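You operate a simulated robot arm through the tools that you are given. There is no shell and no other tool. Be economical: measure what you need, move in short steps, check, and stop when the job is done.

You are at the controls of a simulated two-armed robot. One attempt, no reset.

## Task
Pick up the squeeze bottle from the top of the tile bench with one hand, pass it to the other hand and put it on the jar row on the island bench. Set down upright: squeeze bottle.

The check looks at the end state, three seconds after you hand in, the way a careful person would. Anything else that was tipped, shoved, dropped, spilled or broken makes it a failure.

## Robot
Two 7-joint arms with two-finger parallel grippers on one trunk, on a base that drives. Base frame: it is fixed to the floor where the robot stands at the start and does not move with it; the origin is under the middle of the robot, x ahead of it, y to its left, z up; the surface under the hand at the start is at about z = 85. Lengths are in cm, angles in rad, forces in N, time in s.
The left shoulder is at the start at [5, 16.8, 103.2], the right one opposite. With the tool pointing down near the work surface each hand reaches from about 10 to 66 cm from the robot's upright axis, wherever it stands, measured 20 degrees to its own side. Places, roughly: jar row on the island bench (63x13 cm) [78, -84, 84]. Payload 1.57 kg a hand.
Tool frame (each hand has its own): the origin (TCP) lies between the finger pads and is the grasp point; the fingertips stand 3 cm ahead of it; z points along the fingers, y is the line along which they close. Largest opening 8 cm; finger width 1.7, thickness 1.2; the body of the gripper, 4 by 8.2 cm, starts 8 cm behind the TCP.
Orientation is told as [roll, pitch, yaw] about the base's x, y, z axes, in that order, counted from this pose: with the fingers straight down and closing along the base's y, the tool's x points along the base's -x, its y along +y and its z along -z.

## Interface
- The arms move only by the tool nudge_tool. It takes "left_targets", "right_targets" or both (then of equal length, played together; a hand with none holds still); each is a list of rows, each an object of numbers (a shift or turn left out is 0, a gripper value left out holds the last): "x", "y", "z": the shift along the tool's x, y, z in cm; "wx", "wy", "wz": the turn, a rotation vector about the tool's x, y, z in rad; "hand": the finger opening in cm, from 0 to 8. In form: [{"x": .., "y": .., "z": .., "wx": .., "wy": .., "wz": .., "hand": ..}, ...]. A call has 1 to 20 rows; each row shifts and turns the commanded pose from where the row before left it, along the tool's axes as they then stand. A row lasts 0.2 s, in which the tool goes at most 5 cm and 0.15 rad; a call with a longer step from one row to the next is refused whole, and so is a gripper value outside its range. Where a pose cannot be reached the arm comes as near as it can. A force on the tool above 40 N (or 10 N above the force at the start of the call, whichever is more), or a blocked arm, ends the call early, and 0.2 s more pass. The fingers move at their own pace (about 4.5 cm/s each) and stop on an object; they squeeze with about 29 N. The grip force told is the motor's: it shows also when the fingers shut on nothing. Time passes only in rows, and 0.2 s behind the last, so rows that do not move let the fingers close. The reply holds the time, the measured pose of the TCP, the force on the tool along the base axes, the opening and the grip force, in the units named above and with some noise, with the torque about the TCP (base axes, N m) and any sound that the robot's microphone picked up.
- Cameras (640 x 400 px; columns grow to the right, rows downward): "scene" is now at [13.21, -0.27, 125.79]; the picture's right is [-0.04, -1.00, 0.00], its down [-0.43, 0.02, -0.90] and it looks along [0.90, -0.04, -0.43] (base axes); focal length 272 px, centre (320, 200). "left" rides on the left gripper at [7.2, 0.7, -12.2] in its tool frame; the picture's right is [-0.09, 1.00, 0.00], its down [-0.84, -0.08, -0.54] and it looks along [-0.54, -0.05, 0.84] (tool axes); focal length 238 px, centre (320, 200). "right" rides on the right gripper at [7.2, -0.7, -12.2] in its tool frame; the picture's right is [0.09, 1.00, 0.00], its down [-0.84, 0.08, -0.54] and it looks along [-0.54, 0.05, 0.84] (tool axes); focal length 238 px, centre (320, 200). There is no depth. A picture from a camera that has moved, and an enlarged one, comes with that camera's place and axes in the base frame and with its lens.
- camera(camera): a new picture of that camera. It takes no simulated time.
- move_column(by): slides the trunk up (or, below 0, down) by that many cm; the arms and the scene camera ride with it, the base frame stays. It gives what a move gives, with no picture.
- roll_base(legs): drives the robot by 1 to 6 legs, each [ahead, left, turn to the left] in cm, cm and rad, along the robot's own axes; the way and the turn of a leg run together, so that a leg with both is an arc; at most 150 cm and 3.142 rad a leg. The arms and the cameras ride along, it lands a little off, and it stops where it bumps. It gives what a move gives.
- aim_head(pan, tilt): turns the head with the scene camera to pan (to the left, within 1.396 rad either way) and tilt (down, from -0.506 to 1.204), counted from straight ahead of the robot. It gives what a move gives.
- inspect(camera, box): a new picture of the part [left, top, right, bottom] of that camera's present view, enlarged. It takes no simulated time.
- hand_in(): hands the job in; it is judged then, once.

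Go step by step. Nothing tells you exact positions but the pictures and the camera data: compare them with the known pose of the tool, close in by small moves and look again before you grip or let go. The budget is 120 turns and 88 pictures, counting those below and the enlarged ones. Unless the task says otherwise, let go and move clear before handing in, and close with one line.

The tools are called after ">>>" by a JSON object that holds its "fn" and its "kwargs". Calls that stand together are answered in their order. nudge_tool: Moves the arms, as the interface text tells. Its arguments: {"type":"object","properties":{"left_targets":{"type":"array"},"right_targets":{"type":"array"}},"required":[]} The other tools are called the same way: move_column (by) slides the trunk up or down; roll_base (legs) drives the base; aim_head (pan, tilt) turns the head that bears the scene camera; camera (camera) takes a picture; inspect (camera, box) takes an enlarged picture of a part of a camera's view; hand_in () hands the job in.

At the start:

```text
time_s: 0.0
left_tool_pos: [43.34, 12.08, 109.14]
left_orientation: [0.0, 0.0, 0.0]
left_wrist_force: [0.5, 0.3, -0.1]
left_torque: [-0.01, 0.02, -0.01]
left_width: 8.0
left_finger_force: 0.0
right_tool_pos: [37.12, -17.07, 112.22]
right_orientation: [0.0, 0.0, 0.001]
right_wrist_force: [-0.2, -0.5, 0.2]
right_torque: [0.0, 0.02, 0.0]
right_width: 8.03
right_finger_force: 0.0
trunk travel left (down, up): [-20.0, 24.3]
robot x, y, heading: [0.01, -0.19, -0.003]
head pan, tilt: [-0.044, 0.449]
```

scene: 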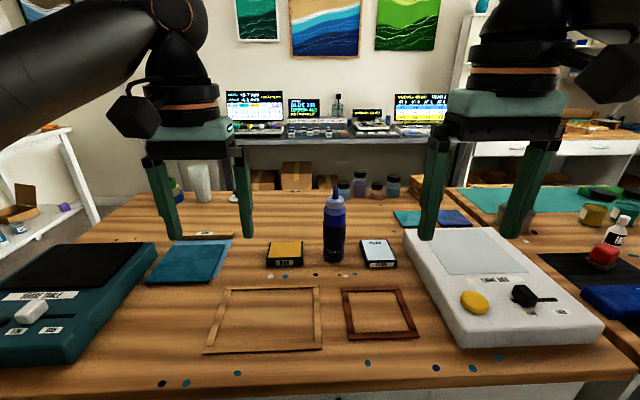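
right: 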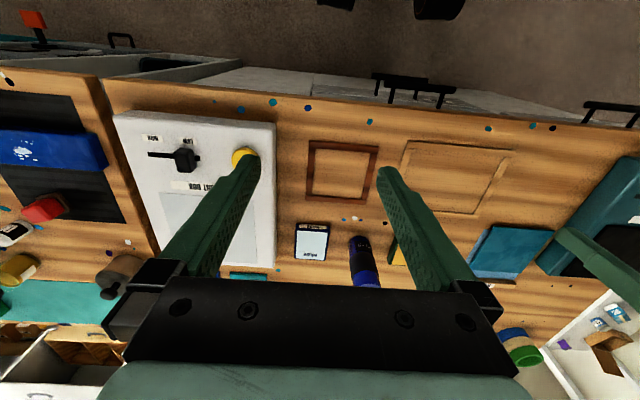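
left: 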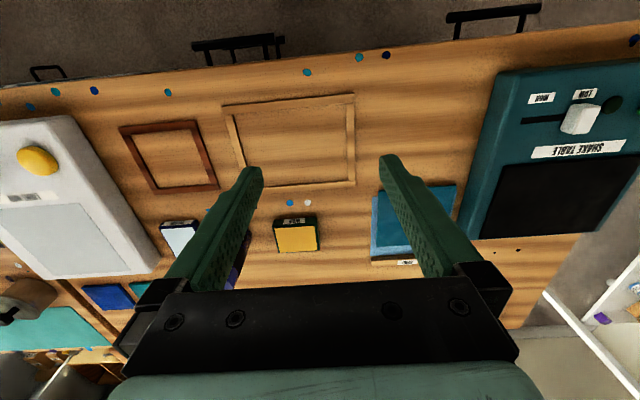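

I see a blue squeeze bottle standing at about [68, -6, 85], roughly 17 cm tall, with small items on both sides of it. I'll look closer at the bottle and then towards the island on the right.

>>> {"fn": "inspect", "kwargs": {"camera": "scene", "box": [240, 170, 430, 290]}}

>>> {"fn": "aim_head", "kwargs": {"pan": -0.8, "tilt": 0.45}}

>>> {"fn": "camera", "kwargs": {"camera": "scene"}}

```text
3.33 times, centred on (335, 230) of scene
camera zoom: at [13.21, -0.27, 125.79], right [-0.04, -1.0, 0.0], down [-0.43, 0.02, -0.9], along [0.9, -0.04, -0.43], focal length 905 px, centre (270, 100)
```

zoom: 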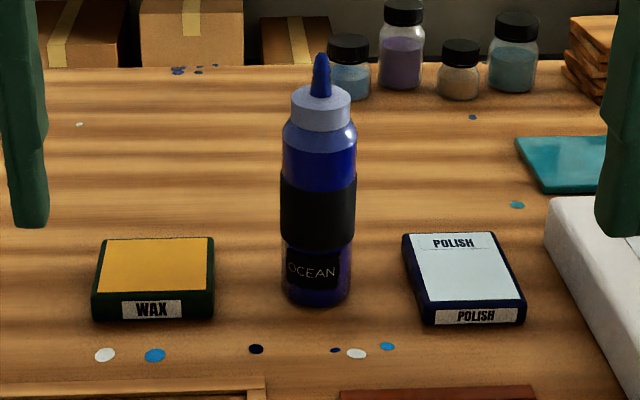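

```text
time_s: 1.1
left_tool_pos: [43.21, 12.08, 108.98]
left_orientation: [-0.001, -0.001, 0.0]
left_wrist_force: [-0.8, -0.8, -0.6]
left_torque: [-0.03, -0.03, -0.01]
left_width: 7.97
left_finger_force: 0.0
right_tool_pos: [37.12, -17.38, 112.23]
right_orientation: [0.001, 0.002, -0.002]
right_wrist_force: [-0.3, 0.5, 2.0]
right_torque: [0.02, 0.01, -0.01]
right_width: 7.97
right_finger_force: 0.0
trunk travel left (down, up): [-20.0, 24.3]
robot x, y, heading: [0.01, -0.2, -0.001]
head pan, tilt: [-0.799, 0.45]
```

```text
83 pictures are left
camera scene: at [10.43, -6.45, 125.78], right [-0.72, -0.7, 0.0], down [-0.3, 0.31, -0.9], along [0.63, -0.65, -0.44], focal length 272 px, centre (320, 200)
```

scene: 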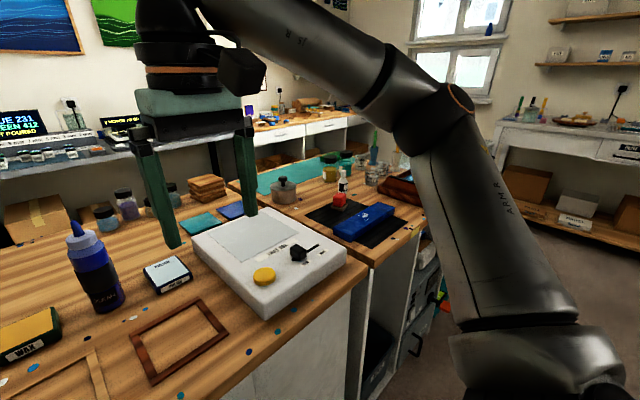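

The bottle is labelled OCEAN. The jar row should be near pixel (334,184), so I'll zoom in there.

>>> {"fn": "inspect", "kwargs": {"camera": "scene", "box": [220, 130, 440, 270]}}

>>> {"fn": "inspect", "kwargs": {"camera": "scene", "box": [0, 190, 220, 330]}}

```text
2.86 times, centred on (330, 200) of scene
camera zoom: at [10.43, -6.45, 125.78], right [-0.72, -0.7, 0.0], down [-0.3, 0.31, -0.9], along [0.63, -0.65, -0.44], focal length 776 px, centre (291, 200)
```

zoom: 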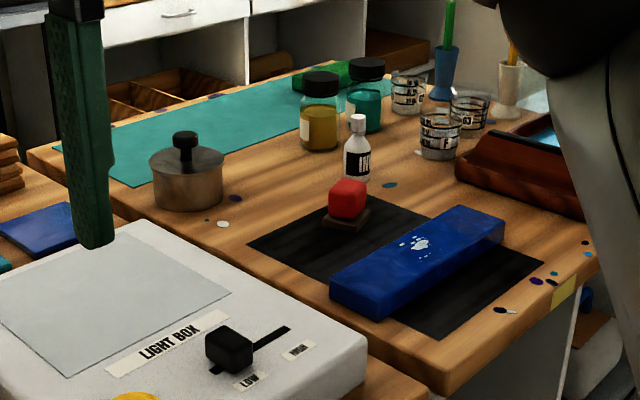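

```text
2.86 times, centred on (110, 260) of scene
camera zoom: at [10.43, -6.45, 125.78], right [-0.72, -0.7, 0.0], down [-0.3, 0.31, -0.9], along [0.63, -0.65, -0.44], focal length 776 px, centre (920, 29)
```

zoom: 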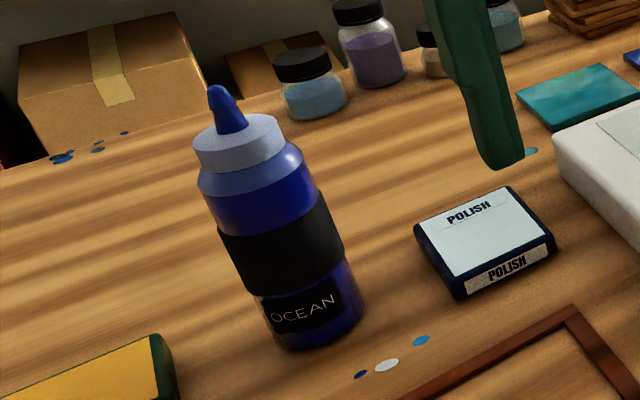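

The jar row runs along y at x≈78. There's a clear gap between the pot (y≈-58) and the amber jar (y≈-83), so I'll aim for about [77, -71]. Next I'll look down to see how far the base can drive towards the bench.

>>> {"fn": "aim_head", "kwargs": {"pan": -0.3, "tilt": 1.15}}

>>> {"fn": "camera", "kwargs": {"camera": "scene"}}

```text
time_s: 2.2
left_tool_pos: [43.23, 12.12, 108.85]
left_orientation: [0.0, 0.0, 0.0]
left_wrist_force: [0.3, -0.9, -0.9]
left_torque: [0.02, -0.01, -0.03]
left_width: 8.03
left_finger_force: 0.0
right_tool_pos: [37.31, -17.26, 112.06]
right_orientation: [0.0, 0.0, -0.001]
right_wrist_force: [-0.2, 0.0, -0.4]
right_torque: [0.02, 0.0, 0.02]
right_width: 7.98
right_finger_force: 0.2
trunk travel left (down, up): [-20.0, 24.3]
robot x, y, heading: [0.05, -0.31, -0.004]
head pan, tilt: [-0.3, 1.15]
```

```text
80 pictures are left
camera scene: at [9.71, -1.64, 120.25], right [-0.3, -0.96, 0.0], down [-0.87, 0.27, -0.41], along [0.39, -0.12, -0.91], focal length 272 px, centre (320, 200)
```

scene: 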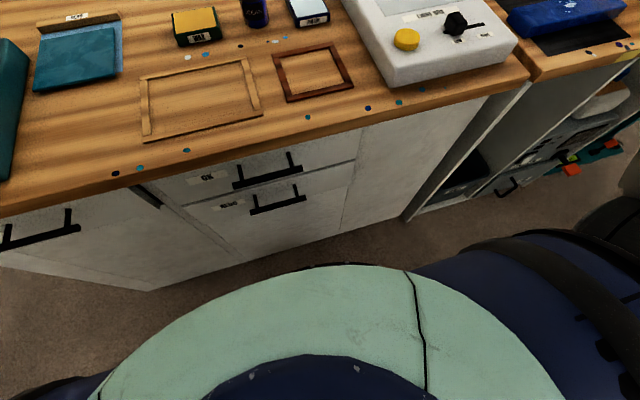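

There's about 10 cm of room ahead of the base. I'll drive 22 cm right and 6 cm forward so the bottle is ahead of the left arm, then look again.

>>> {"fn": "roll_base", "kwargs": {"legs": [[0, -22, 0], [6, 0, 0]]}}

>>> {"fn": "aim_head", "kwargs": {"pan": 0.25, "tilt": 0.6}}

>>> {"fn": "camera", "kwargs": {"camera": "scene"}}

```text
time_s: 5.2
left_tool_pos: [49.02, -8.95, 109.1]
left_orientation: [-0.001, 0.0, 0.008]
left_wrist_force: [0.1, 0.5, 0.4]
left_torque: [-0.04, 0.01, 0.01]
left_width: 8.0
left_finger_force: 0.1
right_tool_pos: [43.12, -38.39, 112.14]
right_orientation: [-0.001, -0.001, 0.006]
right_wrist_force: [0.1, -0.9, 0.2]
right_torque: [0.0, 0.04, 0.02]
right_width: 8.0
right_finger_force: 0.2
trunk travel left (down, up): [-20.0, 24.3]
robot x, y, heading: [5.56, -21.13, 0.008]
head pan, tilt: [-0.3, 1.15]
```

```text
time_s: 6.2
left_tool_pos: [48.94, -8.95, 109.05]
left_orientation: [0.0, 0.0, 0.007]
left_wrist_force: [0.5, 0.2, 0.6]
left_torque: [0.02, 0.03, 0.04]
left_width: 7.98
left_finger_force: 0.0
right_tool_pos: [43.07, -38.44, 112.19]
right_orientation: [0.001, 0.001, 0.008]
right_wrist_force: [0.0, 0.5, -0.3]
right_torque: [-0.02, 0.02, 0.01]
right_width: 7.99
right_finger_force: 0.1
trunk travel left (down, up): [-20.0, 24.3]
robot x, y, heading: [5.67, -21.43, 0.006]
head pan, tilt: [0.25, 0.6]
```

```text
79 pictures are left
camera scene: at [18.27, -18.99, 124.41], right [0.25, -0.97, 0.0], down [-0.55, -0.14, -0.82], along [0.8, 0.21, -0.57], focal length 272 px, centre (320, 200)
```

scene: 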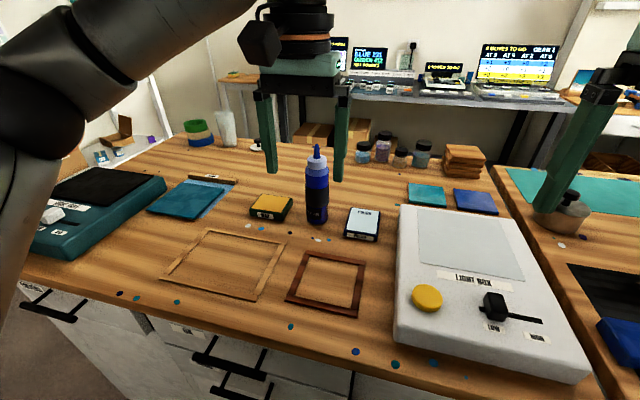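

The bottle's axis is near [67.5, -5.7], with its top at z≈102. I'll tilt the left hand 45° and bring it to a standoff in front of the bottle.

>>> {"fn": "nudge_tool", "kwargs": {"left_targets": [{"wy": -0.131, "hand": 8}, {"wy": -0.131}, {"wy": -0.131}, {"wy": -0.131}, {"wy": -0.131}, {"wy": -0.13}, {"y": 0.8, "z": 2.8}, {"y": 0.8, "z": 2.8}, {"y": 0.8, "z": 2.8}, {"y": 0.85, "z": 2.7, "x": 0.3}, {}]}}

>>> {"fn": "camera", "kwargs": {"camera": "left"}}

>>> {"fn": "camera", "kwargs": {"camera": "scene"}}

```text
time_s: 8.6
left_tool_pos: [56.59, -5.52, 100.98]
left_orientation: [-0.001, -0.785, 0.008]
left_wrist_force: [0.5, 0.8, -0.1]
left_torque: [0.01, -0.01, 0.01]
left_width: 8.01
left_finger_force: 0.1
right_tool_pos: [43.13, -38.52, 112.22]
right_orientation: [-0.001, 0.0, 0.006]
right_wrist_force: [0.0, -0.2, -0.5]
right_torque: [-0.01, 0.03, 0.02]
right_width: 8.0
right_finger_force: 0.1
trunk travel left (down, up): [-20.0, 24.3]
robot x, y, heading: [5.87, -21.19, 0.012]
head pan, tilt: [0.25, 0.6]
```

```text
78 pictures are left
camera left: at [43.0, -5.08, 104.53], right [0.06, 1.0, 0.07], down [0.21, -0.08, 0.98], along [0.98, -0.04, -0.21], focal length 238 px, centre (320, 200)
```

left: 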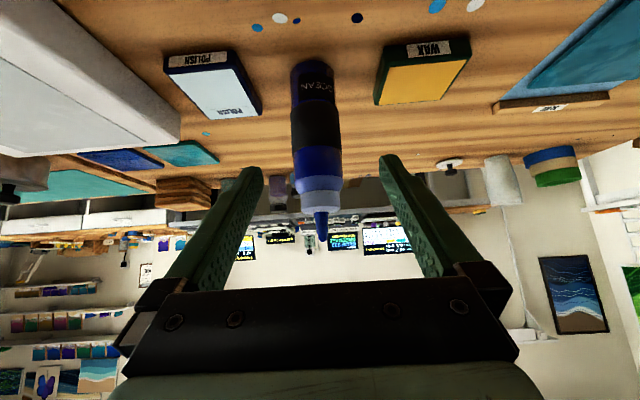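

```text
77 pictures are left
camera scene: at [18.27, -18.98, 124.42], right [0.25, -0.97, 0.0], down [-0.55, -0.14, -0.83], along [0.8, 0.21, -0.56], focal length 272 px, centre (320, 200)
```

scene: 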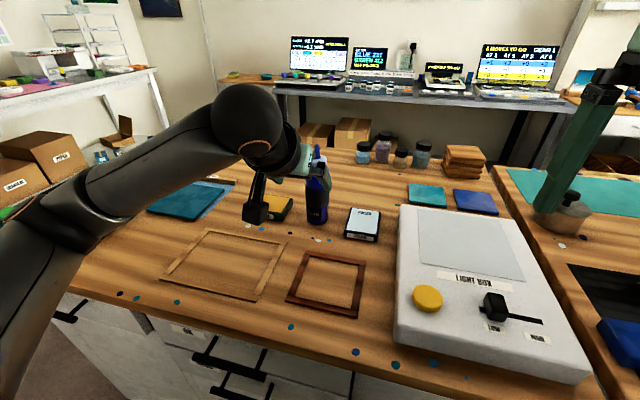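

From the left camera the bottle axis is at about y=-6.0, x≈67. I'll shift slightly and advance most of the way, then check.

>>> {"fn": "nudge_tool", "kwargs": {"left_targets": [{"y": -0.5, "x": 0.3}, {"z": 2.5}, {"z": 2.5}, {"z": 2.5}, {"z": 2.5}, {}]}}

>>> {"fn": "camera", "kwargs": {"camera": "left"}}

```text
time_s: 10.0
left_tool_pos: [63.35, -6.18, 93.77]
left_orientation: [0.0, -0.786, 0.007]
left_wrist_force: [-0.8, 0.4, 0.2]
left_torque: [-0.05, 0.03, 0.0]
left_width: 8.02
left_finger_force: 0.2
right_tool_pos: [42.94, -38.49, 112.21]
right_orientation: [0.0, 0.001, 0.007]
right_wrist_force: [-0.3, 0.0, -0.5]
right_torque: [0.02, -0.01, -0.02]
right_width: 7.99
right_finger_force: 0.1
trunk travel left (down, up): [-20.0, 24.3]
robot x, y, heading: [5.8, -21.62, 0.009]
head pan, tilt: [0.25, 0.6]
```

```text
76 pictures are left
camera left: at [49.75, -5.65, 97.37], right [0.06, 1.0, 0.07], down [0.21, -0.08, 0.98], along [0.98, -0.04, -0.21], focal length 238 px, centre (320, 200)
```

left: 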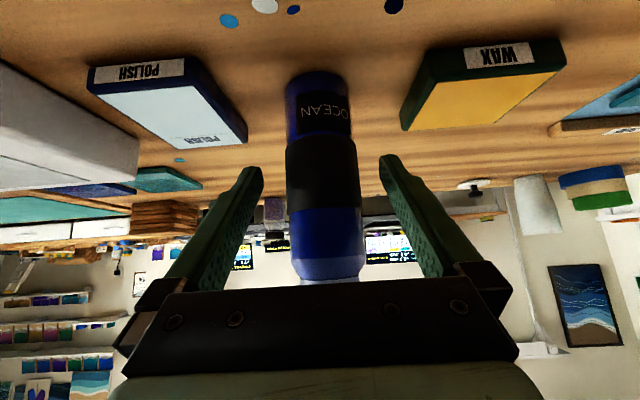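

The fingers straddle the bottle well with a 0.3 cm offset. I'll correct that, advance the last 5.3 cm, and close.

>>> {"fn": "nudge_tool", "kwargs": {"left_targets": [{"y": 0.3, "z": 1.3}, {"z": 2}, {"z": 2}, {}, {"hand": 3}, {}, {}, {}, {}]}}

>>> {"fn": "camera", "kwargs": {"camera": "left"}}

```text
time_s: 12.0
left_tool_pos: [67.22, -6.19, 90.53]
left_orientation: [-0.003, -0.795, 0.006]
left_wrist_force: [-1.9, -8.1, 22.3]
left_torque: [-0.83, -0.18, -0.08]
left_width: 5.11
left_finger_force: 29.0
right_tool_pos: [42.79, -38.58, 112.24]
right_orientation: [0.001, -0.005, 0.006]
right_wrist_force: [0.1, -0.7, -0.3]
right_torque: [-0.01, 0.06, 0.04]
right_width: 8.01
right_finger_force: 0.1
trunk travel left (down, up): [-20.0, 24.3]
robot x, y, heading: [5.74, -21.16, 0.007]
head pan, tilt: [0.25, 0.6]
```

```text
75 pictures are left
camera left: at [53.51, -5.51, 94.0], right [0.06, 1.0, 0.06], down [0.2, -0.07, 0.98], along [0.98, -0.05, -0.2], focal length 238 px, centre (320, 200)
```

left: 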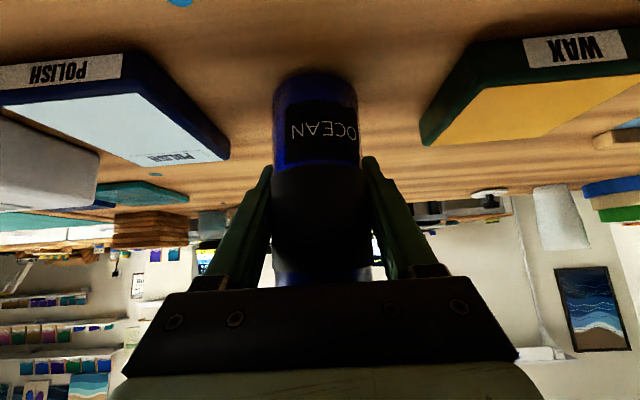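

Grip is firm at 5.1 cm opening, but there's a 22 N upward force. I'll check the view before lifting.

>>> {"fn": "camera", "kwargs": {"camera": "scene"}}

>>> {"fn": "nudge_tool", "kwargs": {"left_targets": [{"x": -0.35, "z": -0.35}, {"x": -0.35, "z": -0.35}, {}]}}

>>> {"fn": "camera", "kwargs": {"camera": "scene"}}

```text
74 pictures are left
camera scene: at [18.04, -19.11, 124.46], right [0.25, -0.97, 0.0], down [-0.54, -0.14, -0.83], along [0.8, 0.21, -0.56], focal length 272 px, centre (320, 200)
```

scene: 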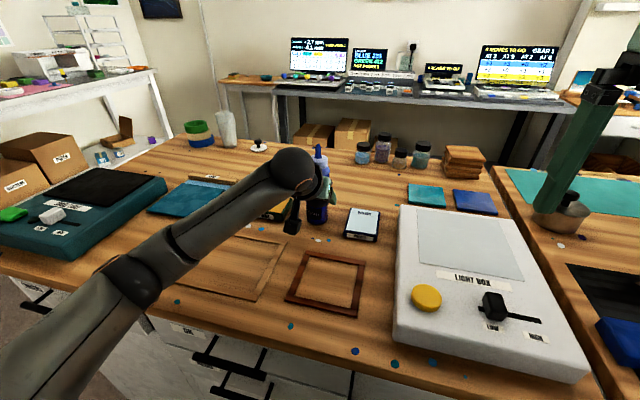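

```text
time_s: 12.8
left_tool_pos: [67.1, -5.76, 90.84]
left_orientation: [0.004, -0.781, 0.006]
left_wrist_force: [0.3, 0.2, -1.3]
left_torque: [0.0, -0.02, -0.01]
left_width: 5.12
left_finger_force: 29.7
right_tool_pos: [43.07, -38.41, 112.24]
right_orientation: [0.001, 0.0, 0.008]
right_wrist_force: [0.8, -0.4, -0.1]
right_torque: [-0.02, 0.0, -0.02]
right_width: 7.99
right_finger_force: 0.0
trunk travel left (down, up): [-20.0, 24.3]
robot x, y, heading: [5.49, -21.32, 0.008]
head pan, tilt: [0.25, 0.6]
```

```text
73 pictures are left
camera scene: at [18.29, -18.97, 124.4], right [0.25, -0.97, 0.0], down [-0.55, -0.14, -0.82], along [0.8, 0.21, -0.57], focal length 272 px, centre (320, 200)
```

scene: 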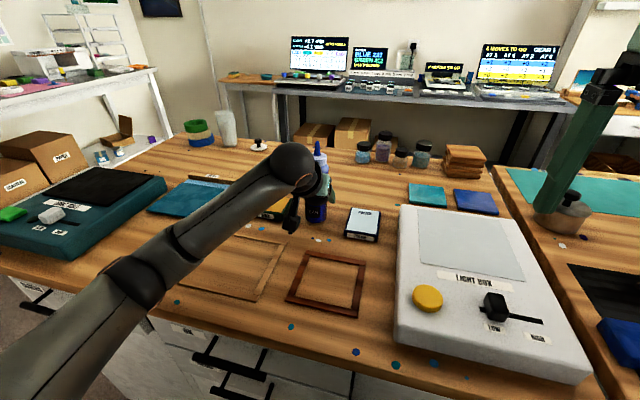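

Free of contact now, and the bottle is gripped and slightly off the bench. I'll lift 15 cm and then pull back to the middle.

>>> {"fn": "nudge_tool", "kwargs": {"left_targets": [{"x": -1.06, "z": -1.06}, {"x": -1.06, "z": -1.06}, {"x": -1.41, "z": -1.41}, {"x": -1.41, "z": -1.41}, {"x": -1.41, "z": -1.41}, {"x": -1.41, "z": -1.41}, {"x": -1.41, "z": -1.41}, {"x": -1.41, "z": -1.41}, {}]}}

>>> {"fn": "camera", "kwargs": {"camera": "scene"}}

```text
time_s: 14.8
left_tool_pos: [66.9, -5.81, 105.83]
left_orientation: [-0.001, -0.784, 0.005]
left_wrist_force: [1.0, 0.5, -2.9]
left_torque: [0.0, -0.05, 0.01]
left_width: 5.09
left_finger_force: 28.6
right_tool_pos: [43.04, -38.41, 112.16]
right_orientation: [0.0, 0.001, 0.007]
right_wrist_force: [0.5, -0.3, 0.1]
right_torque: [0.0, 0.02, -0.03]
right_width: 8.02
right_finger_force: 0.1
trunk travel left (down, up): [-20.0, 24.3]
robot x, y, heading: [5.7, -21.46, 0.005]
head pan, tilt: [0.25, 0.6]
```

```text
72 pictures are left
camera scene: at [18.29, -18.98, 124.42], right [0.25, -0.97, 0.0], down [-0.55, -0.14, -0.82], along [0.8, 0.21, -0.57], focal length 272 px, centre (320, 200)
```

scene: 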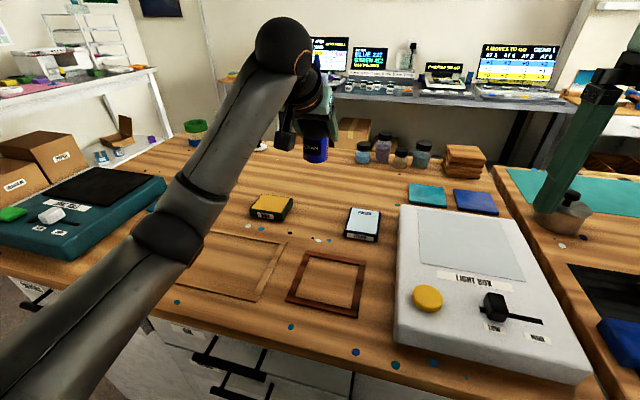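

The bottle is held upright and clear. I'll bring it to about [56, -18] in front of the robot and raise the right hand next to it.

>>> {"fn": "nudge_tool", "kwargs": {"left_targets": [{"x": 1.96, "y": -2.44, "z": -1.12}, {"x": 1.96, "y": -2.44, "z": -1.12}, {"x": 1.96, "y": -2.44, "z": -1.12}, {"x": 1.96, "y": -2.44, "z": -1.12}, {"x": 1.96, "y": -2.44, "z": -1.12}, {}], "right_targets": [{"z": -2.5}, {"z": -2.5}, {"z": -2.5}, {"z": -2.5}, {"z": -2.5}, {}]}}

>>> {"fn": "camera", "kwargs": {"camera": "scene"}}

>>> {"fn": "camera", "kwargs": {"camera": "left"}}

>>> {"fn": "camera", "kwargs": {"camera": "right"}}

```text
time_s: 16.2
left_tool_pos: [56.37, -18.19, 102.87]
left_orientation: [-0.001, -0.786, 0.008]
left_wrist_force: [-0.3, -0.7, -2.5]
left_torque: [0.02, -0.03, 0.01]
left_width: 5.1
left_finger_force: 29.4
right_tool_pos: [43.1, -38.47, 124.01]
right_orientation: [0.002, -0.004, 0.007]
right_wrist_force: [-0.2, -0.3, -0.1]
right_torque: [0.0, -0.01, -0.01]
right_width: 8.0
right_finger_force: 0.1
right hand out of reach, approached as far as the arm can: row 5
trunk travel left (down, up): [-20.0, 24.3]
robot x, y, heading: [5.67, -21.78, 0.004]
head pan, tilt: [0.25, 0.6]
```

```text
71 pictures are left
camera scene: at [18.29, -18.97, 124.42], right [0.25, -0.97, 0.0], down [-0.55, -0.14, -0.82], along [0.8, 0.21, -0.57], focal length 272 px, centre (320, 200)
```

scene: 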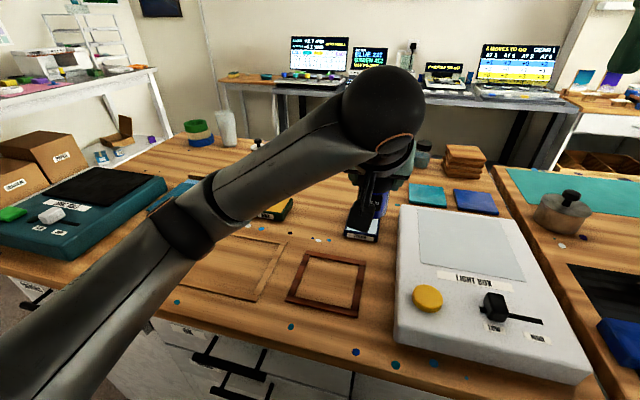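

```text
70 pictures are left
camera left: at [42.65, -17.69, 106.54], right [0.06, 1.0, 0.07], down [0.21, -0.08, 0.97], along [0.98, -0.04, -0.21], focal length 238 px, centre (320, 200)
```

left: 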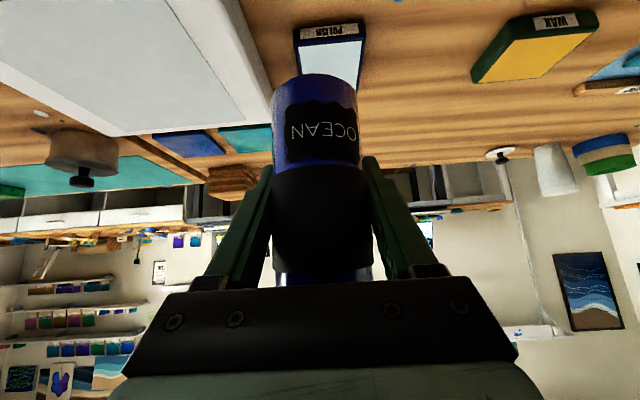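

```text
69 pictures are left
camera right: at [35.87, -39.07, 136.17], right [-0.1, 0.99, 0.0], down [0.83, 0.08, 0.55], along [0.54, 0.06, -0.84], focal length 238 px, centre (320, 200)
```

right: 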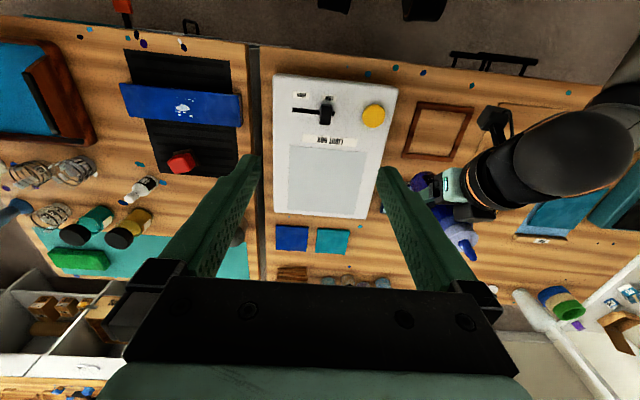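

With the right hand vertical, its camera would come close to the left wrist. So I'll raise the trunk 10 cm, bring the bottle closer and lower relative to the shoulders, and use a right hand leaning forward (pitch +0.5).

>>> {"fn": "move_column", "kwargs": {"by": 10}}

>>> {"fn": "nudge_tool", "kwargs": {"left_targets": [{"x": 2.36, "y": -0.67, "z": 0}, {"x": 2.36, "y": -0.67, "z": 0}, {"x": 2.36, "y": -0.67, "z": 0}, {"x": 2.36, "y": -0.67, "z": 0}, {"x": 2.36, "y": -0.67, "z": 0}, {"x": 2.36, "y": -0.67, "z": 0}, {}], "right_targets": [{"z": 1}, {"z": 1, "wy": 0.1}, {"z": 1, "wy": 0.1}, {"z": 1, "wy": 0.1}, {"wy": 0.1}, {"wy": 0.1}, {}]}}

>>> {"fn": "camera", "kwargs": {"camera": "right"}}

>>> {"fn": "camera", "kwargs": {"camera": "scene"}}

```text
time_s: 17.5
left_tool_pos: [56.24, -18.22, 112.87]
left_orientation: [0.0, -0.785, 0.008]
left_wrist_force: [0.1, 0.0, -1.7]
left_torque: [-0.02, 0.01, 0.0]
left_width: 5.1
left_finger_force: 29.4
right_tool_pos: [43.14, -38.48, 133.95]
right_orientation: [0.002, -0.005, 0.007]
right_wrist_force: [-0.7, 0.2, 0.5]
right_torque: [-0.01, 0.01, 0.01]
right_width: 7.99
right_finger_force: 0.0
trunk travel left (down, up): [-30.0, 14.3]
robot x, y, heading: [5.67, -21.59, 0.006]
head pan, tilt: [0.25, 0.6]
```

```text
time_s: 19.1
left_tool_pos: [46.2, -22.12, 102.8]
left_orientation: [0.0, -0.784, 0.006]
left_wrist_force: [-0.1, 0.0, -1.8]
left_torque: [0.02, -0.02, 0.03]
left_width: 5.11
left_finger_force: 28.9
right_tool_pos: [38.65, -36.48, 124.11]
right_orientation: [0.002, 0.447, 0.007]
right_wrist_force: [0.4, 0.1, -0.5]
right_torque: [0.02, 0.01, -0.03]
right_width: 7.98
right_finger_force: 0.1
right hand out of reach, approached as far as the arm can: row 2, 3, 4, 5, 6
trunk travel left (down, up): [-30.0, 14.3]
robot x, y, heading: [5.82, -21.21, 0.006]
head pan, tilt: [0.25, 0.6]
```

```text
68 pictures are left
camera right: at [37.51, -37.19, 138.31], right [-0.09, 1.0, 0.04], down [0.99, 0.08, 0.13], along [0.12, 0.05, -0.99], focal length 238 px, centre (320, 200)
```

right: 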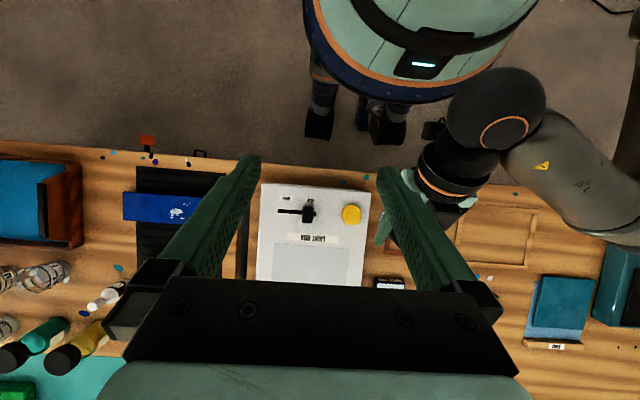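

```text
67 pictures are left
camera scene: at [18.3, -18.98, 134.42], right [0.25, -0.97, 0.0], down [-0.55, -0.14, -0.82], along [0.8, 0.21, -0.57], focal length 272 px, centre (320, 200)
```

scene: 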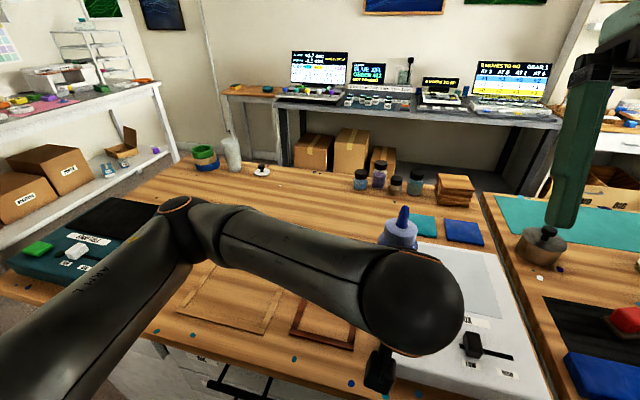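

The forward lean is at the edge of reach. Instead I'll approach from opposite sides: the left hand yawed to come in from the left, and the right hand tilted 45° coming in from the right.

>>> {"fn": "nudge_tool", "kwargs": {"left_targets": [{"wx": 0.1022, "wz": 0.1022}, {"wx": 0.1022, "wz": 0.1022}, {"wx": 0.1022, "wz": 0.1022}, {"wx": 0.1022, "wz": 0.1022}, {"wx": 0.1022, "wz": 0.1022}, {"wx": 0.1022, "wz": 0.1022}, {"wx": 0.1022, "wz": 0.1022}, {"wx": 0.1022, "wz": 0.1022}, {"wx": 0.1022, "wz": 0.1022}, {}], "right_targets": [{"wy": -0.13}, {"wy": -0.13}, {"wy": -0.13}, {"wy": -0.13}, {"wy": -0.13}, {"wy": -0.13}, {"wy": -0.13}, {"wy": -0.13}, {"wy": -0.13}, {}]}}

>>> {"fn": "camera", "kwargs": {"camera": "scene"}}

```text
time_s: 21.3
left_tool_pos: [46.25, -22.37, 102.86]
left_orientation: [-0.001, -0.784, -1.297]
left_wrist_force: [-0.1, -0.4, -2.5]
left_torque: [-0.03, -0.01, -0.01]
left_width: 5.13
left_finger_force: 29.0
right_tool_pos: [38.75, -36.6, 124.17]
right_orientation: [0.003, -0.727, 0.005]
right_wrist_force: [-0.1, -0.2, 0.1]
right_torque: [0.03, -0.04, -0.01]
right_width: 7.99
right_finger_force: 0.0
trunk travel left (down, up): [-30.0, 14.3]
robot x, y, heading: [5.74, -21.26, 0.009]
head pan, tilt: [0.25, 0.6]
```

```text
66 pictures are left
camera scene: at [18.28, -18.98, 134.42], right [0.25, -0.97, 0.0], down [-0.55, -0.14, -0.83], along [0.8, 0.21, -0.56], focal length 272 px, centre (320, 200)
```

scene: 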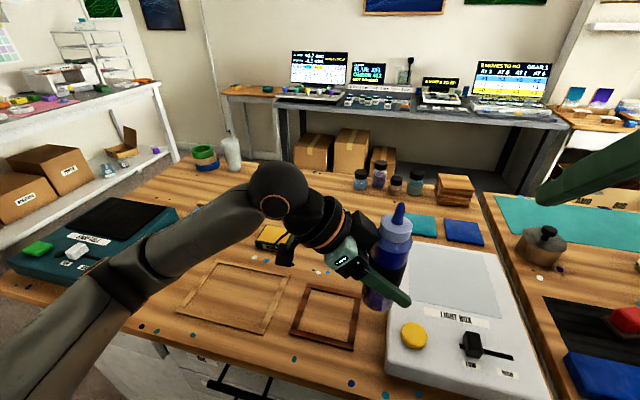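

Now the bottle is in plain view, and the left hand is on its left. I'll yaw the right hand to face it.

>>> {"fn": "nudge_tool", "kwargs": {"right_targets": [{"wx": -0.0964, "wz": -0.1083}, {"wx": -0.0964, "wz": -0.1083}, {"wx": -0.0964, "wz": -0.1083}, {"wx": -0.0964, "wz": -0.1083}, {"wx": -0.0964, "wz": -0.1083}, {"wx": -0.0964, "wz": -0.1083}, {"wx": -0.0964, "wz": -0.1083}, {"wx": -0.0964, "wz": -0.1083}, {"wx": -0.0964, "wz": -0.1083}, {}]}}

>>> {"fn": "aim_head", "kwargs": {"pan": -0.1, "tilt": 0.75}}

>>> {"fn": "camera", "kwargs": {"camera": "scene"}}

>>> {"fn": "camera", "kwargs": {"camera": "right"}}

```text
time_s: 23.5
left_tool_pos: [46.29, -22.39, 102.84]
left_orientation: [0.001, -0.785, -1.293]
left_wrist_force: [0.0, 0.4, -2.4]
left_torque: [-0.02, -0.03, 0.04]
left_width: 5.09
left_finger_force: 29.5
right_tool_pos: [38.73, -36.45, 124.14]
right_orientation: [0.003, -0.728, 1.311]
right_wrist_force: [-0.1, -0.5, 0.0]
right_torque: [-0.01, -0.01, -0.01]
right_width: 7.98
right_finger_force: 0.0
trunk travel left (down, up): [-30.0, 14.3]
robot x, y, heading: [5.95, -21.54, 0.003]
head pan, tilt: [0.25, 0.6]
```

```text
time_s: 24.4
left_tool_pos: [46.38, -22.28, 102.94]
left_orientation: [0.001, -0.785, -1.294]
left_wrist_force: [0.5, -0.4, -2.2]
left_torque: [-0.06, -0.04, -0.02]
left_width: 5.11
left_finger_force: 29.0
right_tool_pos: [38.82, -36.56, 124.22]
right_orientation: [0.004, -0.729, 1.309]
right_wrist_force: [-0.1, -0.3, 1.1]
right_torque: [0.01, 0.02, 0.01]
right_width: 8.0
right_finger_force: 0.0
trunk travel left (down, up): [-30.0, 14.3]
robot x, y, heading: [5.81, -21.26, 0.011]
head pan, tilt: [-0.099, 0.75]
```

```text
65 pictures are left
camera scene: at [17.99, -21.98, 133.13], right [-0.09, -1.0, 0.0], down [-0.68, 0.06, -0.73], along [0.73, -0.07, -0.68], focal length 272 px, centre (320, 200)
```

scene: 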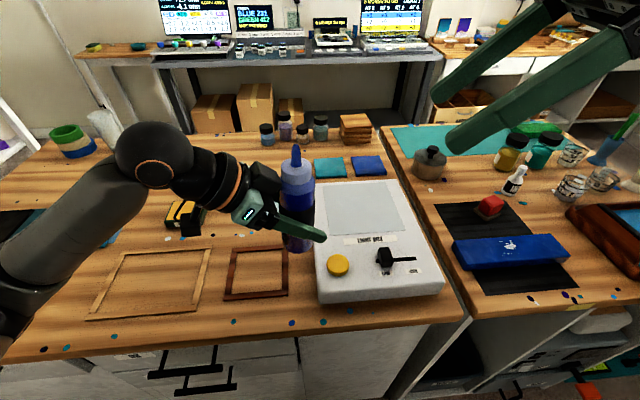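

```text
64 pictures are left
camera right: at [35.96, -49.67, 128.49], right [-0.98, 0.19, -0.06], down [0.0, 0.28, 0.96], along [0.2, 0.94, -0.27], focal length 238 px, centre (320, 200)
```

right: 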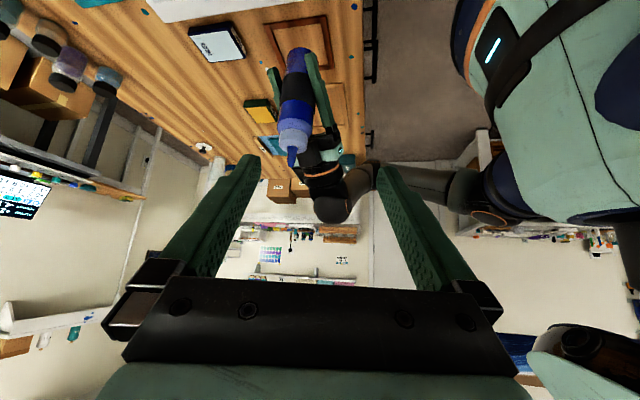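

The bottle axis up high is at about [46.2, -22.1], with its bottom at z≈97.6. I'll line up the right hand and advance partway.

>>> {"fn": "nudge_tool", "kwargs": {"right_targets": [{"x": -0.6, "y": -1.15, "hand": 8}, {"x": -0.6, "y": -1.15}, {"x": -0.5, "y": -1.1}, {"z": 2.5}, {"z": 2.5}, {"z": 2.5}, {"z": 2}, {}]}}

>>> {"fn": "camera", "kwargs": {"camera": "right"}}

>>> {"fn": "camera", "kwargs": {"camera": "scene"}}

```text
time_s: 26.1
left_tool_pos: [46.29, -22.37, 102.91]
left_orientation: [0.0, -0.788, -1.294]
left_wrist_force: [0.8, 0.2, -1.7]
left_torque: [-0.01, -0.01, 0.01]
left_width: 5.11
left_finger_force: 29.0
right_tool_pos: [42.71, -29.27, 118.28]
right_orientation: [0.003, -0.728, 1.308]
right_wrist_force: [0.9, -0.2, 0.2]
right_torque: [-0.04, 0.02, 0.0]
right_width: 7.99
right_finger_force: 0.1
right hand out of reach, approached as far as the arm can: row 2, 3
trunk travel left (down, up): [-30.0, 14.3]
robot x, y, heading: [5.85, -21.22, 0.008]
head pan, tilt: [-0.099, 0.75]
```

```text
63 pictures are left
camera right: at [39.96, -42.36, 122.66], right [-0.98, 0.19, -0.06], down [0.0, 0.27, 0.96], along [0.2, 0.94, -0.27], focal length 238 px, centre (320, 200)
```

right: 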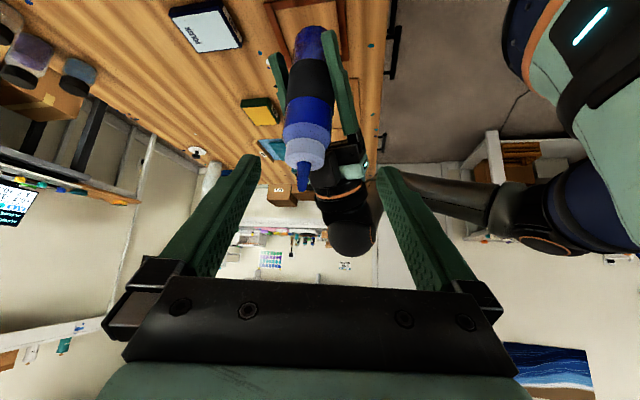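

```text
62 pictures are left
camera scene: at [17.99, -21.99, 133.13], right [-0.09, -1.0, 0.0], down [-0.68, 0.06, -0.73], along [0.73, -0.07, -0.68], focal length 272 px, centre (320, 200)
```

scene: 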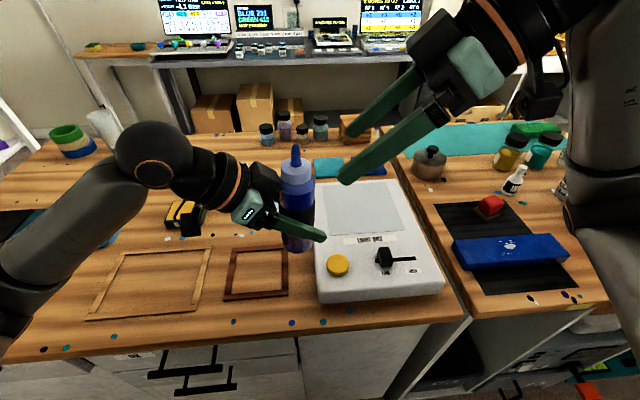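

Bottle needs about 1.3 cm of sideways correction. I'll apply that and advance 8 cm, then recheck.

>>> {"fn": "nudge_tool", "kwargs": {"right_targets": [{"x": 0.3, "y": -1.3}, {"z": 2}, {"z": 2}, {"z": 2}, {"z": 2}, {}]}}

>>> {"fn": "camera", "kwargs": {"camera": "right"}}

>>> {"fn": "inspect", "kwargs": {"camera": "scene", "box": [200, 100, 440, 260]}}

```text
time_s: 27.6
left_tool_pos: [46.31, -22.29, 102.91]
left_orientation: [0.001, -0.785, -1.294]
left_wrist_force: [0.0, 0.4, -2.2]
left_torque: [-0.04, -0.01, 0.0]
left_width: 5.12
left_finger_force: 28.8
right_tool_pos: [43.42, -26.24, 113.64]
right_orientation: [0.009, -0.724, 1.291]
right_wrist_force: [0.1, -0.3, 0.0]
right_torque: [-0.01, -0.01, 0.0]
right_width: 8.02
right_finger_force: 0.1
right hand out of reach, approached as far as the arm can: row 1, 2, 4, 5
trunk travel left (down, up): [-30.0, 14.3]
robot x, y, heading: [5.49, -21.16, 0.006]
head pan, tilt: [-0.099, 0.75]
```

```text
61 pictures are left
camera right: at [40.48, -39.28, 117.97], right [-0.98, 0.2, -0.05], down [0.01, 0.28, 0.96], along [0.21, 0.94, -0.27], focal length 238 px, centre (320, 200)
```

right: 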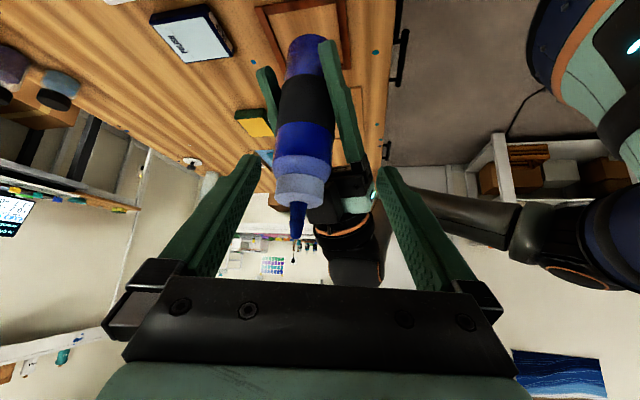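

```text
2.50 times, centred on (320, 180) of scene
camera zoom: at [18.0, -21.98, 133.13], right [-0.09, -1.0, 0.0], down [-0.68, 0.06, -0.73], along [0.73, -0.07, -0.68], focal length 679 px, centre (320, 250)
```

zoom: 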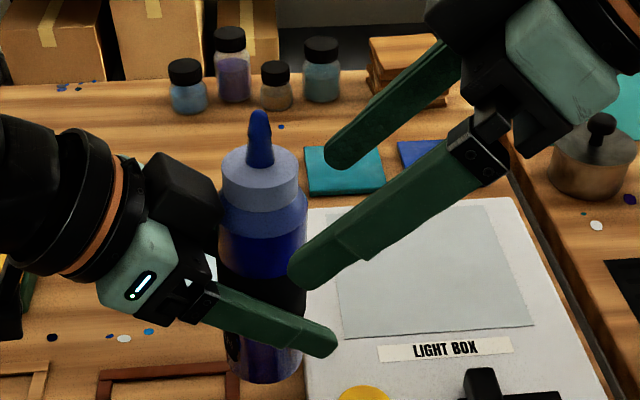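

The right arm is near a limit at this angle, so I'll bring the bottle to it with the left hand: sideways first, then partway up along the right hand's axis.

>>> {"fn": "nudge_tool", "kwargs": {"left_targets": [{"x": 0.24, "y": -1.57, "z": -0.24}, {"x": -0.95, "y": -0.35, "z": -0.135}, {"x": -0.95, "y": -0.35, "z": -0.135}, {"x": -0.95, "y": -0.35, "z": -0.135}, {}]}}

>>> {"fn": "camera", "kwargs": {"camera": "right"}}

>>> {"fn": "inspect", "kwargs": {"camera": "scene", "box": [200, 80, 440, 240]}}

```text
time_s: 28.8
left_tool_pos: [44.19, -24.23, 105.32]
left_orientation: [0.0, -0.785, -1.294]
left_wrist_force: [0.8, -0.4, -2.5]
left_torque: [-0.02, 0.0, 0.05]
left_width: 5.12
left_finger_force: 28.8
right_tool_pos: [43.33, -26.14, 113.65]
right_orientation: [0.009, -0.723, 1.293]
right_wrist_force: [0.6, -0.3, -0.4]
right_torque: [-0.03, 0.01, 0.0]
right_width: 8.03
right_finger_force: 0.1
trunk travel left (down, up): [-30.0, 14.3]
robot x, y, heading: [5.84, -21.64, 0.009]
head pan, tilt: [-0.099, 0.75]
```

```text
59 pictures are left
camera right: at [40.48, -39.3, 117.99], right [-0.98, 0.2, -0.05], down [0.0, 0.28, 0.96], along [0.21, 0.94, -0.27], focal length 238 px, centre (320, 200)
```

right: 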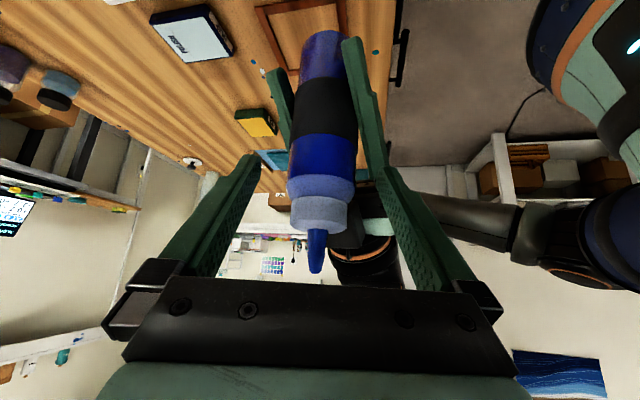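

```text
2.50 times, centred on (320, 160) of scene
camera zoom: at [17.99, -21.99, 133.13], right [-0.09, -1.0, 0.0], down [-0.68, 0.06, -0.73], along [0.73, -0.07, -0.68], focal length 679 px, centre (320, 300)
```

zoom: 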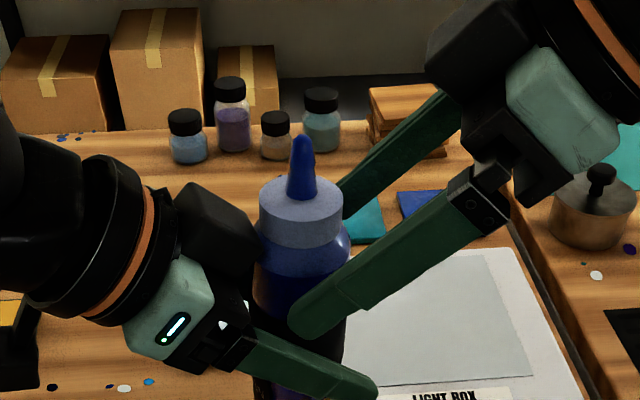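

Bottle is centred between the right fingers. I'll bring it in the last bit, keeping the right grip slightly higher so the fingers don't meet, then look before closing.

>>> {"fn": "nudge_tool", "kwargs": {"left_targets": [{"x": -1.0, "y": -0.62, "z": 0.15}, {"x": -1.0, "y": -0.62, "z": 0.15}, {}]}}

>>> {"fn": "camera", "kwargs": {"camera": "right"}}

>>> {"fn": "inspect", "kwargs": {"camera": "scene", "box": [200, 80, 440, 240]}}

>>> {"fn": "camera", "kwargs": {"camera": "left"}}

```text
time_s: 29.6
left_tool_pos: [43.72, -25.81, 106.04]
left_orientation: [0.001, -0.77, -1.29]
left_wrist_force: [-0.8, 2.5, -3.7]
left_torque: [-0.18, -0.04, -0.14]
left_width: 5.11
left_finger_force: 28.7
right_tool_pos: [43.43, -26.61, 113.41]
right_orientation: [0.005, -0.716, 1.297]
right_wrist_force: [0.5, -2.7, 0.5]
right_torque: [-0.01, 0.01, 0.13]
right_width: 7.93
right_finger_force: 0.1
trunk travel left (down, up): [-30.0, 14.3]
robot x, y, heading: [5.77, -21.54, 0.011]
head pan, tilt: [-0.099, 0.75]
stopped in row 3 (left hand): the force on the tool passed its limit at 42 N (the readings are from after the stop); the commanded pose is now the measured one
```

```text
57 pictures are left
camera right: at [40.45, -39.55, 118.08], right [-0.98, 0.2, -0.06], down [0.0, 0.28, 0.96], along [0.21, 0.94, -0.28], focal length 238 px, centre (320, 200)
```

right: 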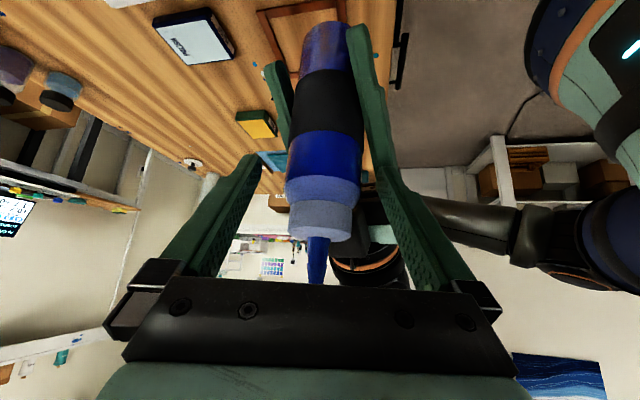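

```text
2.50 times, centred on (320, 160) of scene
camera zoom: at [17.99, -21.99, 133.13], right [-0.09, -1.0, 0.0], down [-0.68, 0.06, -0.73], along [0.73, -0.07, -0.68], focal length 679 px, centre (320, 300)
```

zoom: 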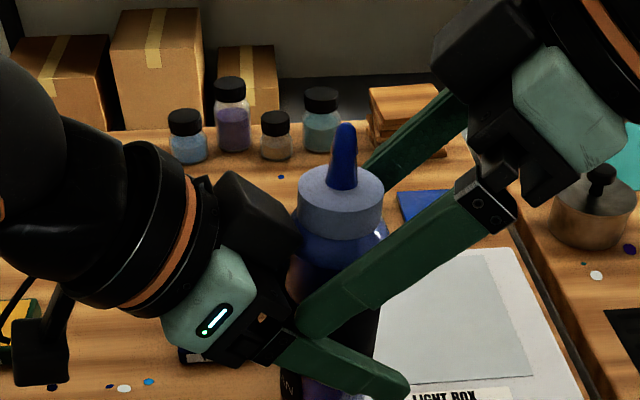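

```text
55 pictures are left
camera left: at [40.62, -12.65, 109.89], right [0.97, 0.22, 0.07], down [-0.01, -0.24, 0.97], along [0.23, -0.95, -0.23], focal length 238 px, centre (320, 200)
```

left: 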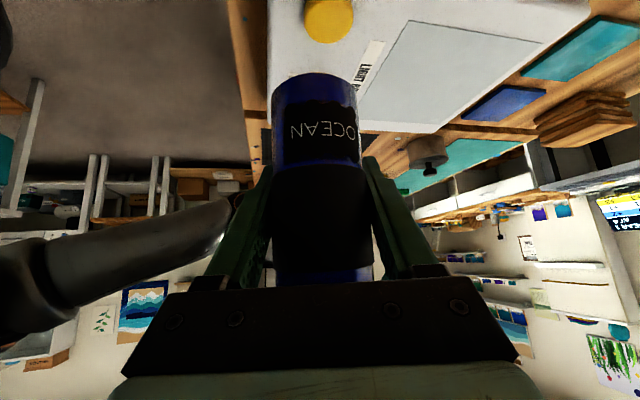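

A right fingertip touched the left gripper's knuckle, and the residual force is small. The bottle sits centred between the right pads, so I'll back off 0.25 cm and close the right hand gently.

>>> {"fn": "nudge_tool", "kwargs": {"left_targets": [{"x": 0.17, "y": 0.07, "z": -0.17}, {}, {}, {}, {}, {}, {}], "right_targets": [{}, {}, {"hand": 4}, {}, {}, {}, {}]}}

>>> {"fn": "camera", "kwargs": {"camera": "right"}}

>>> {"fn": "inspect", "kwargs": {"camera": "scene", "box": [200, 80, 440, 240]}}

```text
time_s: 31.2
left_tool_pos: [43.82, -25.72, 106.14]
left_orientation: [0.004, -0.773, -1.286]
left_wrist_force: [17.6, -8.5, -2.8]
left_torque: [0.15, 0.43, -0.05]
left_width: 5.1
left_finger_force: 28.9
right_tool_pos: [43.3, -26.29, 113.58]
right_orientation: [0.007, -0.721, 1.3]
right_wrist_force: [-17.7, 8.5, 0.0]
right_torque: [0.42, 0.89, 0.24]
right_width: 4.96
right_finger_force: 28.6
trunk travel left (down, up): [-30.0, 14.3]
robot x, y, heading: [5.71, -21.44, 0.003]
head pan, tilt: [-0.099, 0.75]
```

```text
54 pictures are left
camera right: at [40.41, -39.47, 118.07], right [-0.98, 0.19, -0.05], down [0.0, 0.28, 0.96], along [0.2, 0.94, -0.28], focal length 238 px, centre (320, 200)
```

right: 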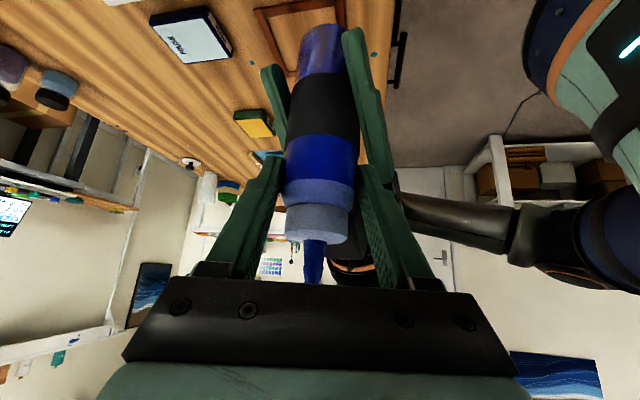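

```text
2.50 times, centred on (320, 160) of scene
camera zoom: at [17.99, -21.99, 133.13], right [-0.09, -1.0, 0.0], down [-0.68, 0.06, -0.73], along [0.73, -0.07, -0.68], focal length 679 px, centre (320, 300)
```

zoom: 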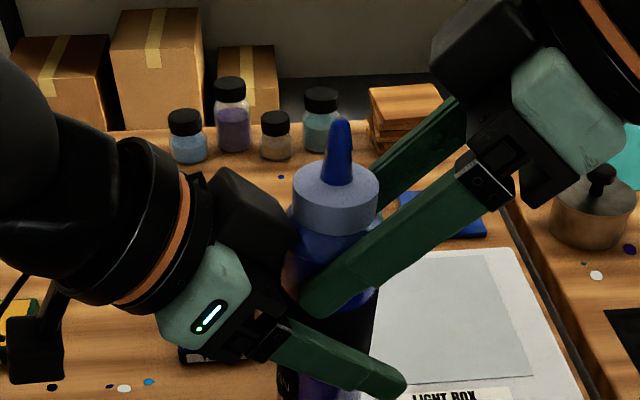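

Both hands now hold the bottle. I'll relax the internal force a little, then open the left hand.

>>> {"fn": "nudge_tool", "kwargs": {"right_targets": [{"y": 0.2}, {}, {}, {}, {}, {}], "left_targets": [{}, {}, {"hand": 7.5}, {}, {}, {}]}}

>>> {"fn": "inspect", "kwargs": {"camera": "scene", "box": [200, 80, 440, 240]}}

```text
time_s: 32.6
left_tool_pos: [43.81, -25.59, 106.15]
left_orientation: [0.004, -0.773, -1.29]
left_wrist_force: [0.6, -0.5, 0.7]
left_torque: [0.02, -0.03, -0.02]
left_width: 7.49
left_finger_force: 0.0
right_tool_pos: [43.18, -26.46, 113.65]
right_orientation: [0.006, -0.717, 1.296]
right_wrist_force: [-0.5, 0.1, 0.0]
right_torque: [0.02, 0.0, 0.01]
right_width: 4.91
right_finger_force: 29.5
trunk travel left (down, up): [-30.0, 14.3]
robot x, y, heading: [5.79, -21.59, 0.005]
head pan, tilt: [-0.099, 0.75]
```

```text
2.50 times, centred on (320, 160) of scene
camera zoom: at [17.99, -21.99, 133.13], right [-0.09, -1.0, 0.0], down [-0.68, 0.06, -0.73], along [0.73, -0.07, -0.68], focal length 679 px, centre (320, 300)
```

zoom: 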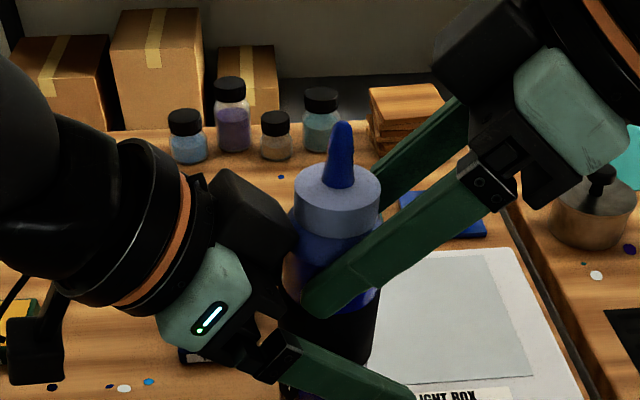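

Left fingers are open. I'll retreat the left hand carefully back along its axis.

>>> {"fn": "nudge_tool", "kwargs": {"left_targets": [{"z": -1}, {"z": -1.5}, {"z": -2}, {}]}}

>>> {"fn": "inspect", "kwargs": {"camera": "scene", "box": [200, 80, 440, 240]}}

```text
time_s: 33.6
left_tool_pos: [43.07, -22.62, 109.33]
left_orientation: [0.005, -0.773, -1.29]
left_wrist_force: [0.8, 0.5, 0.1]
left_torque: [-0.02, 0.01, 0.03]
left_width: 7.5
left_finger_force: 0.1
right_tool_pos: [43.24, -26.55, 113.65]
right_orientation: [0.007, -0.718, 1.295]
right_wrist_force: [-0.5, 0.4, 0.0]
right_torque: [-0.07, 0.03, 0.01]
right_width: 4.9
right_finger_force: 29.1
trunk travel left (down, up): [-30.0, 14.3]
robot x, y, heading: [5.68, -21.32, 0.009]
head pan, tilt: [-0.099, 0.75]
```

```text
2.50 times, centred on (320, 160) of scene
camera zoom: at [17.99, -21.99, 133.13], right [-0.09, -1.0, 0.0], down [-0.68, 0.06, -0.73], along [0.73, -0.07, -0.68], focal length 679 px, centre (320, 300)
```

zoom: 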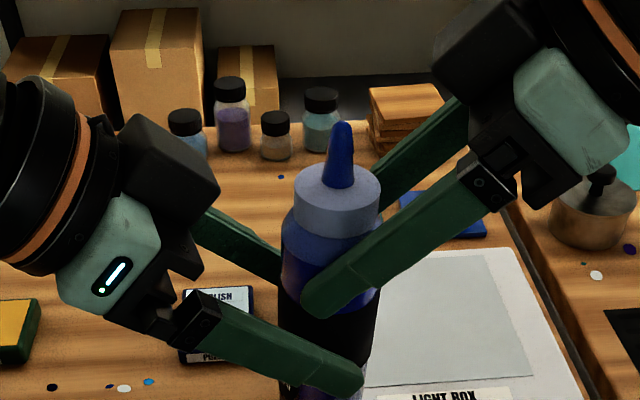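

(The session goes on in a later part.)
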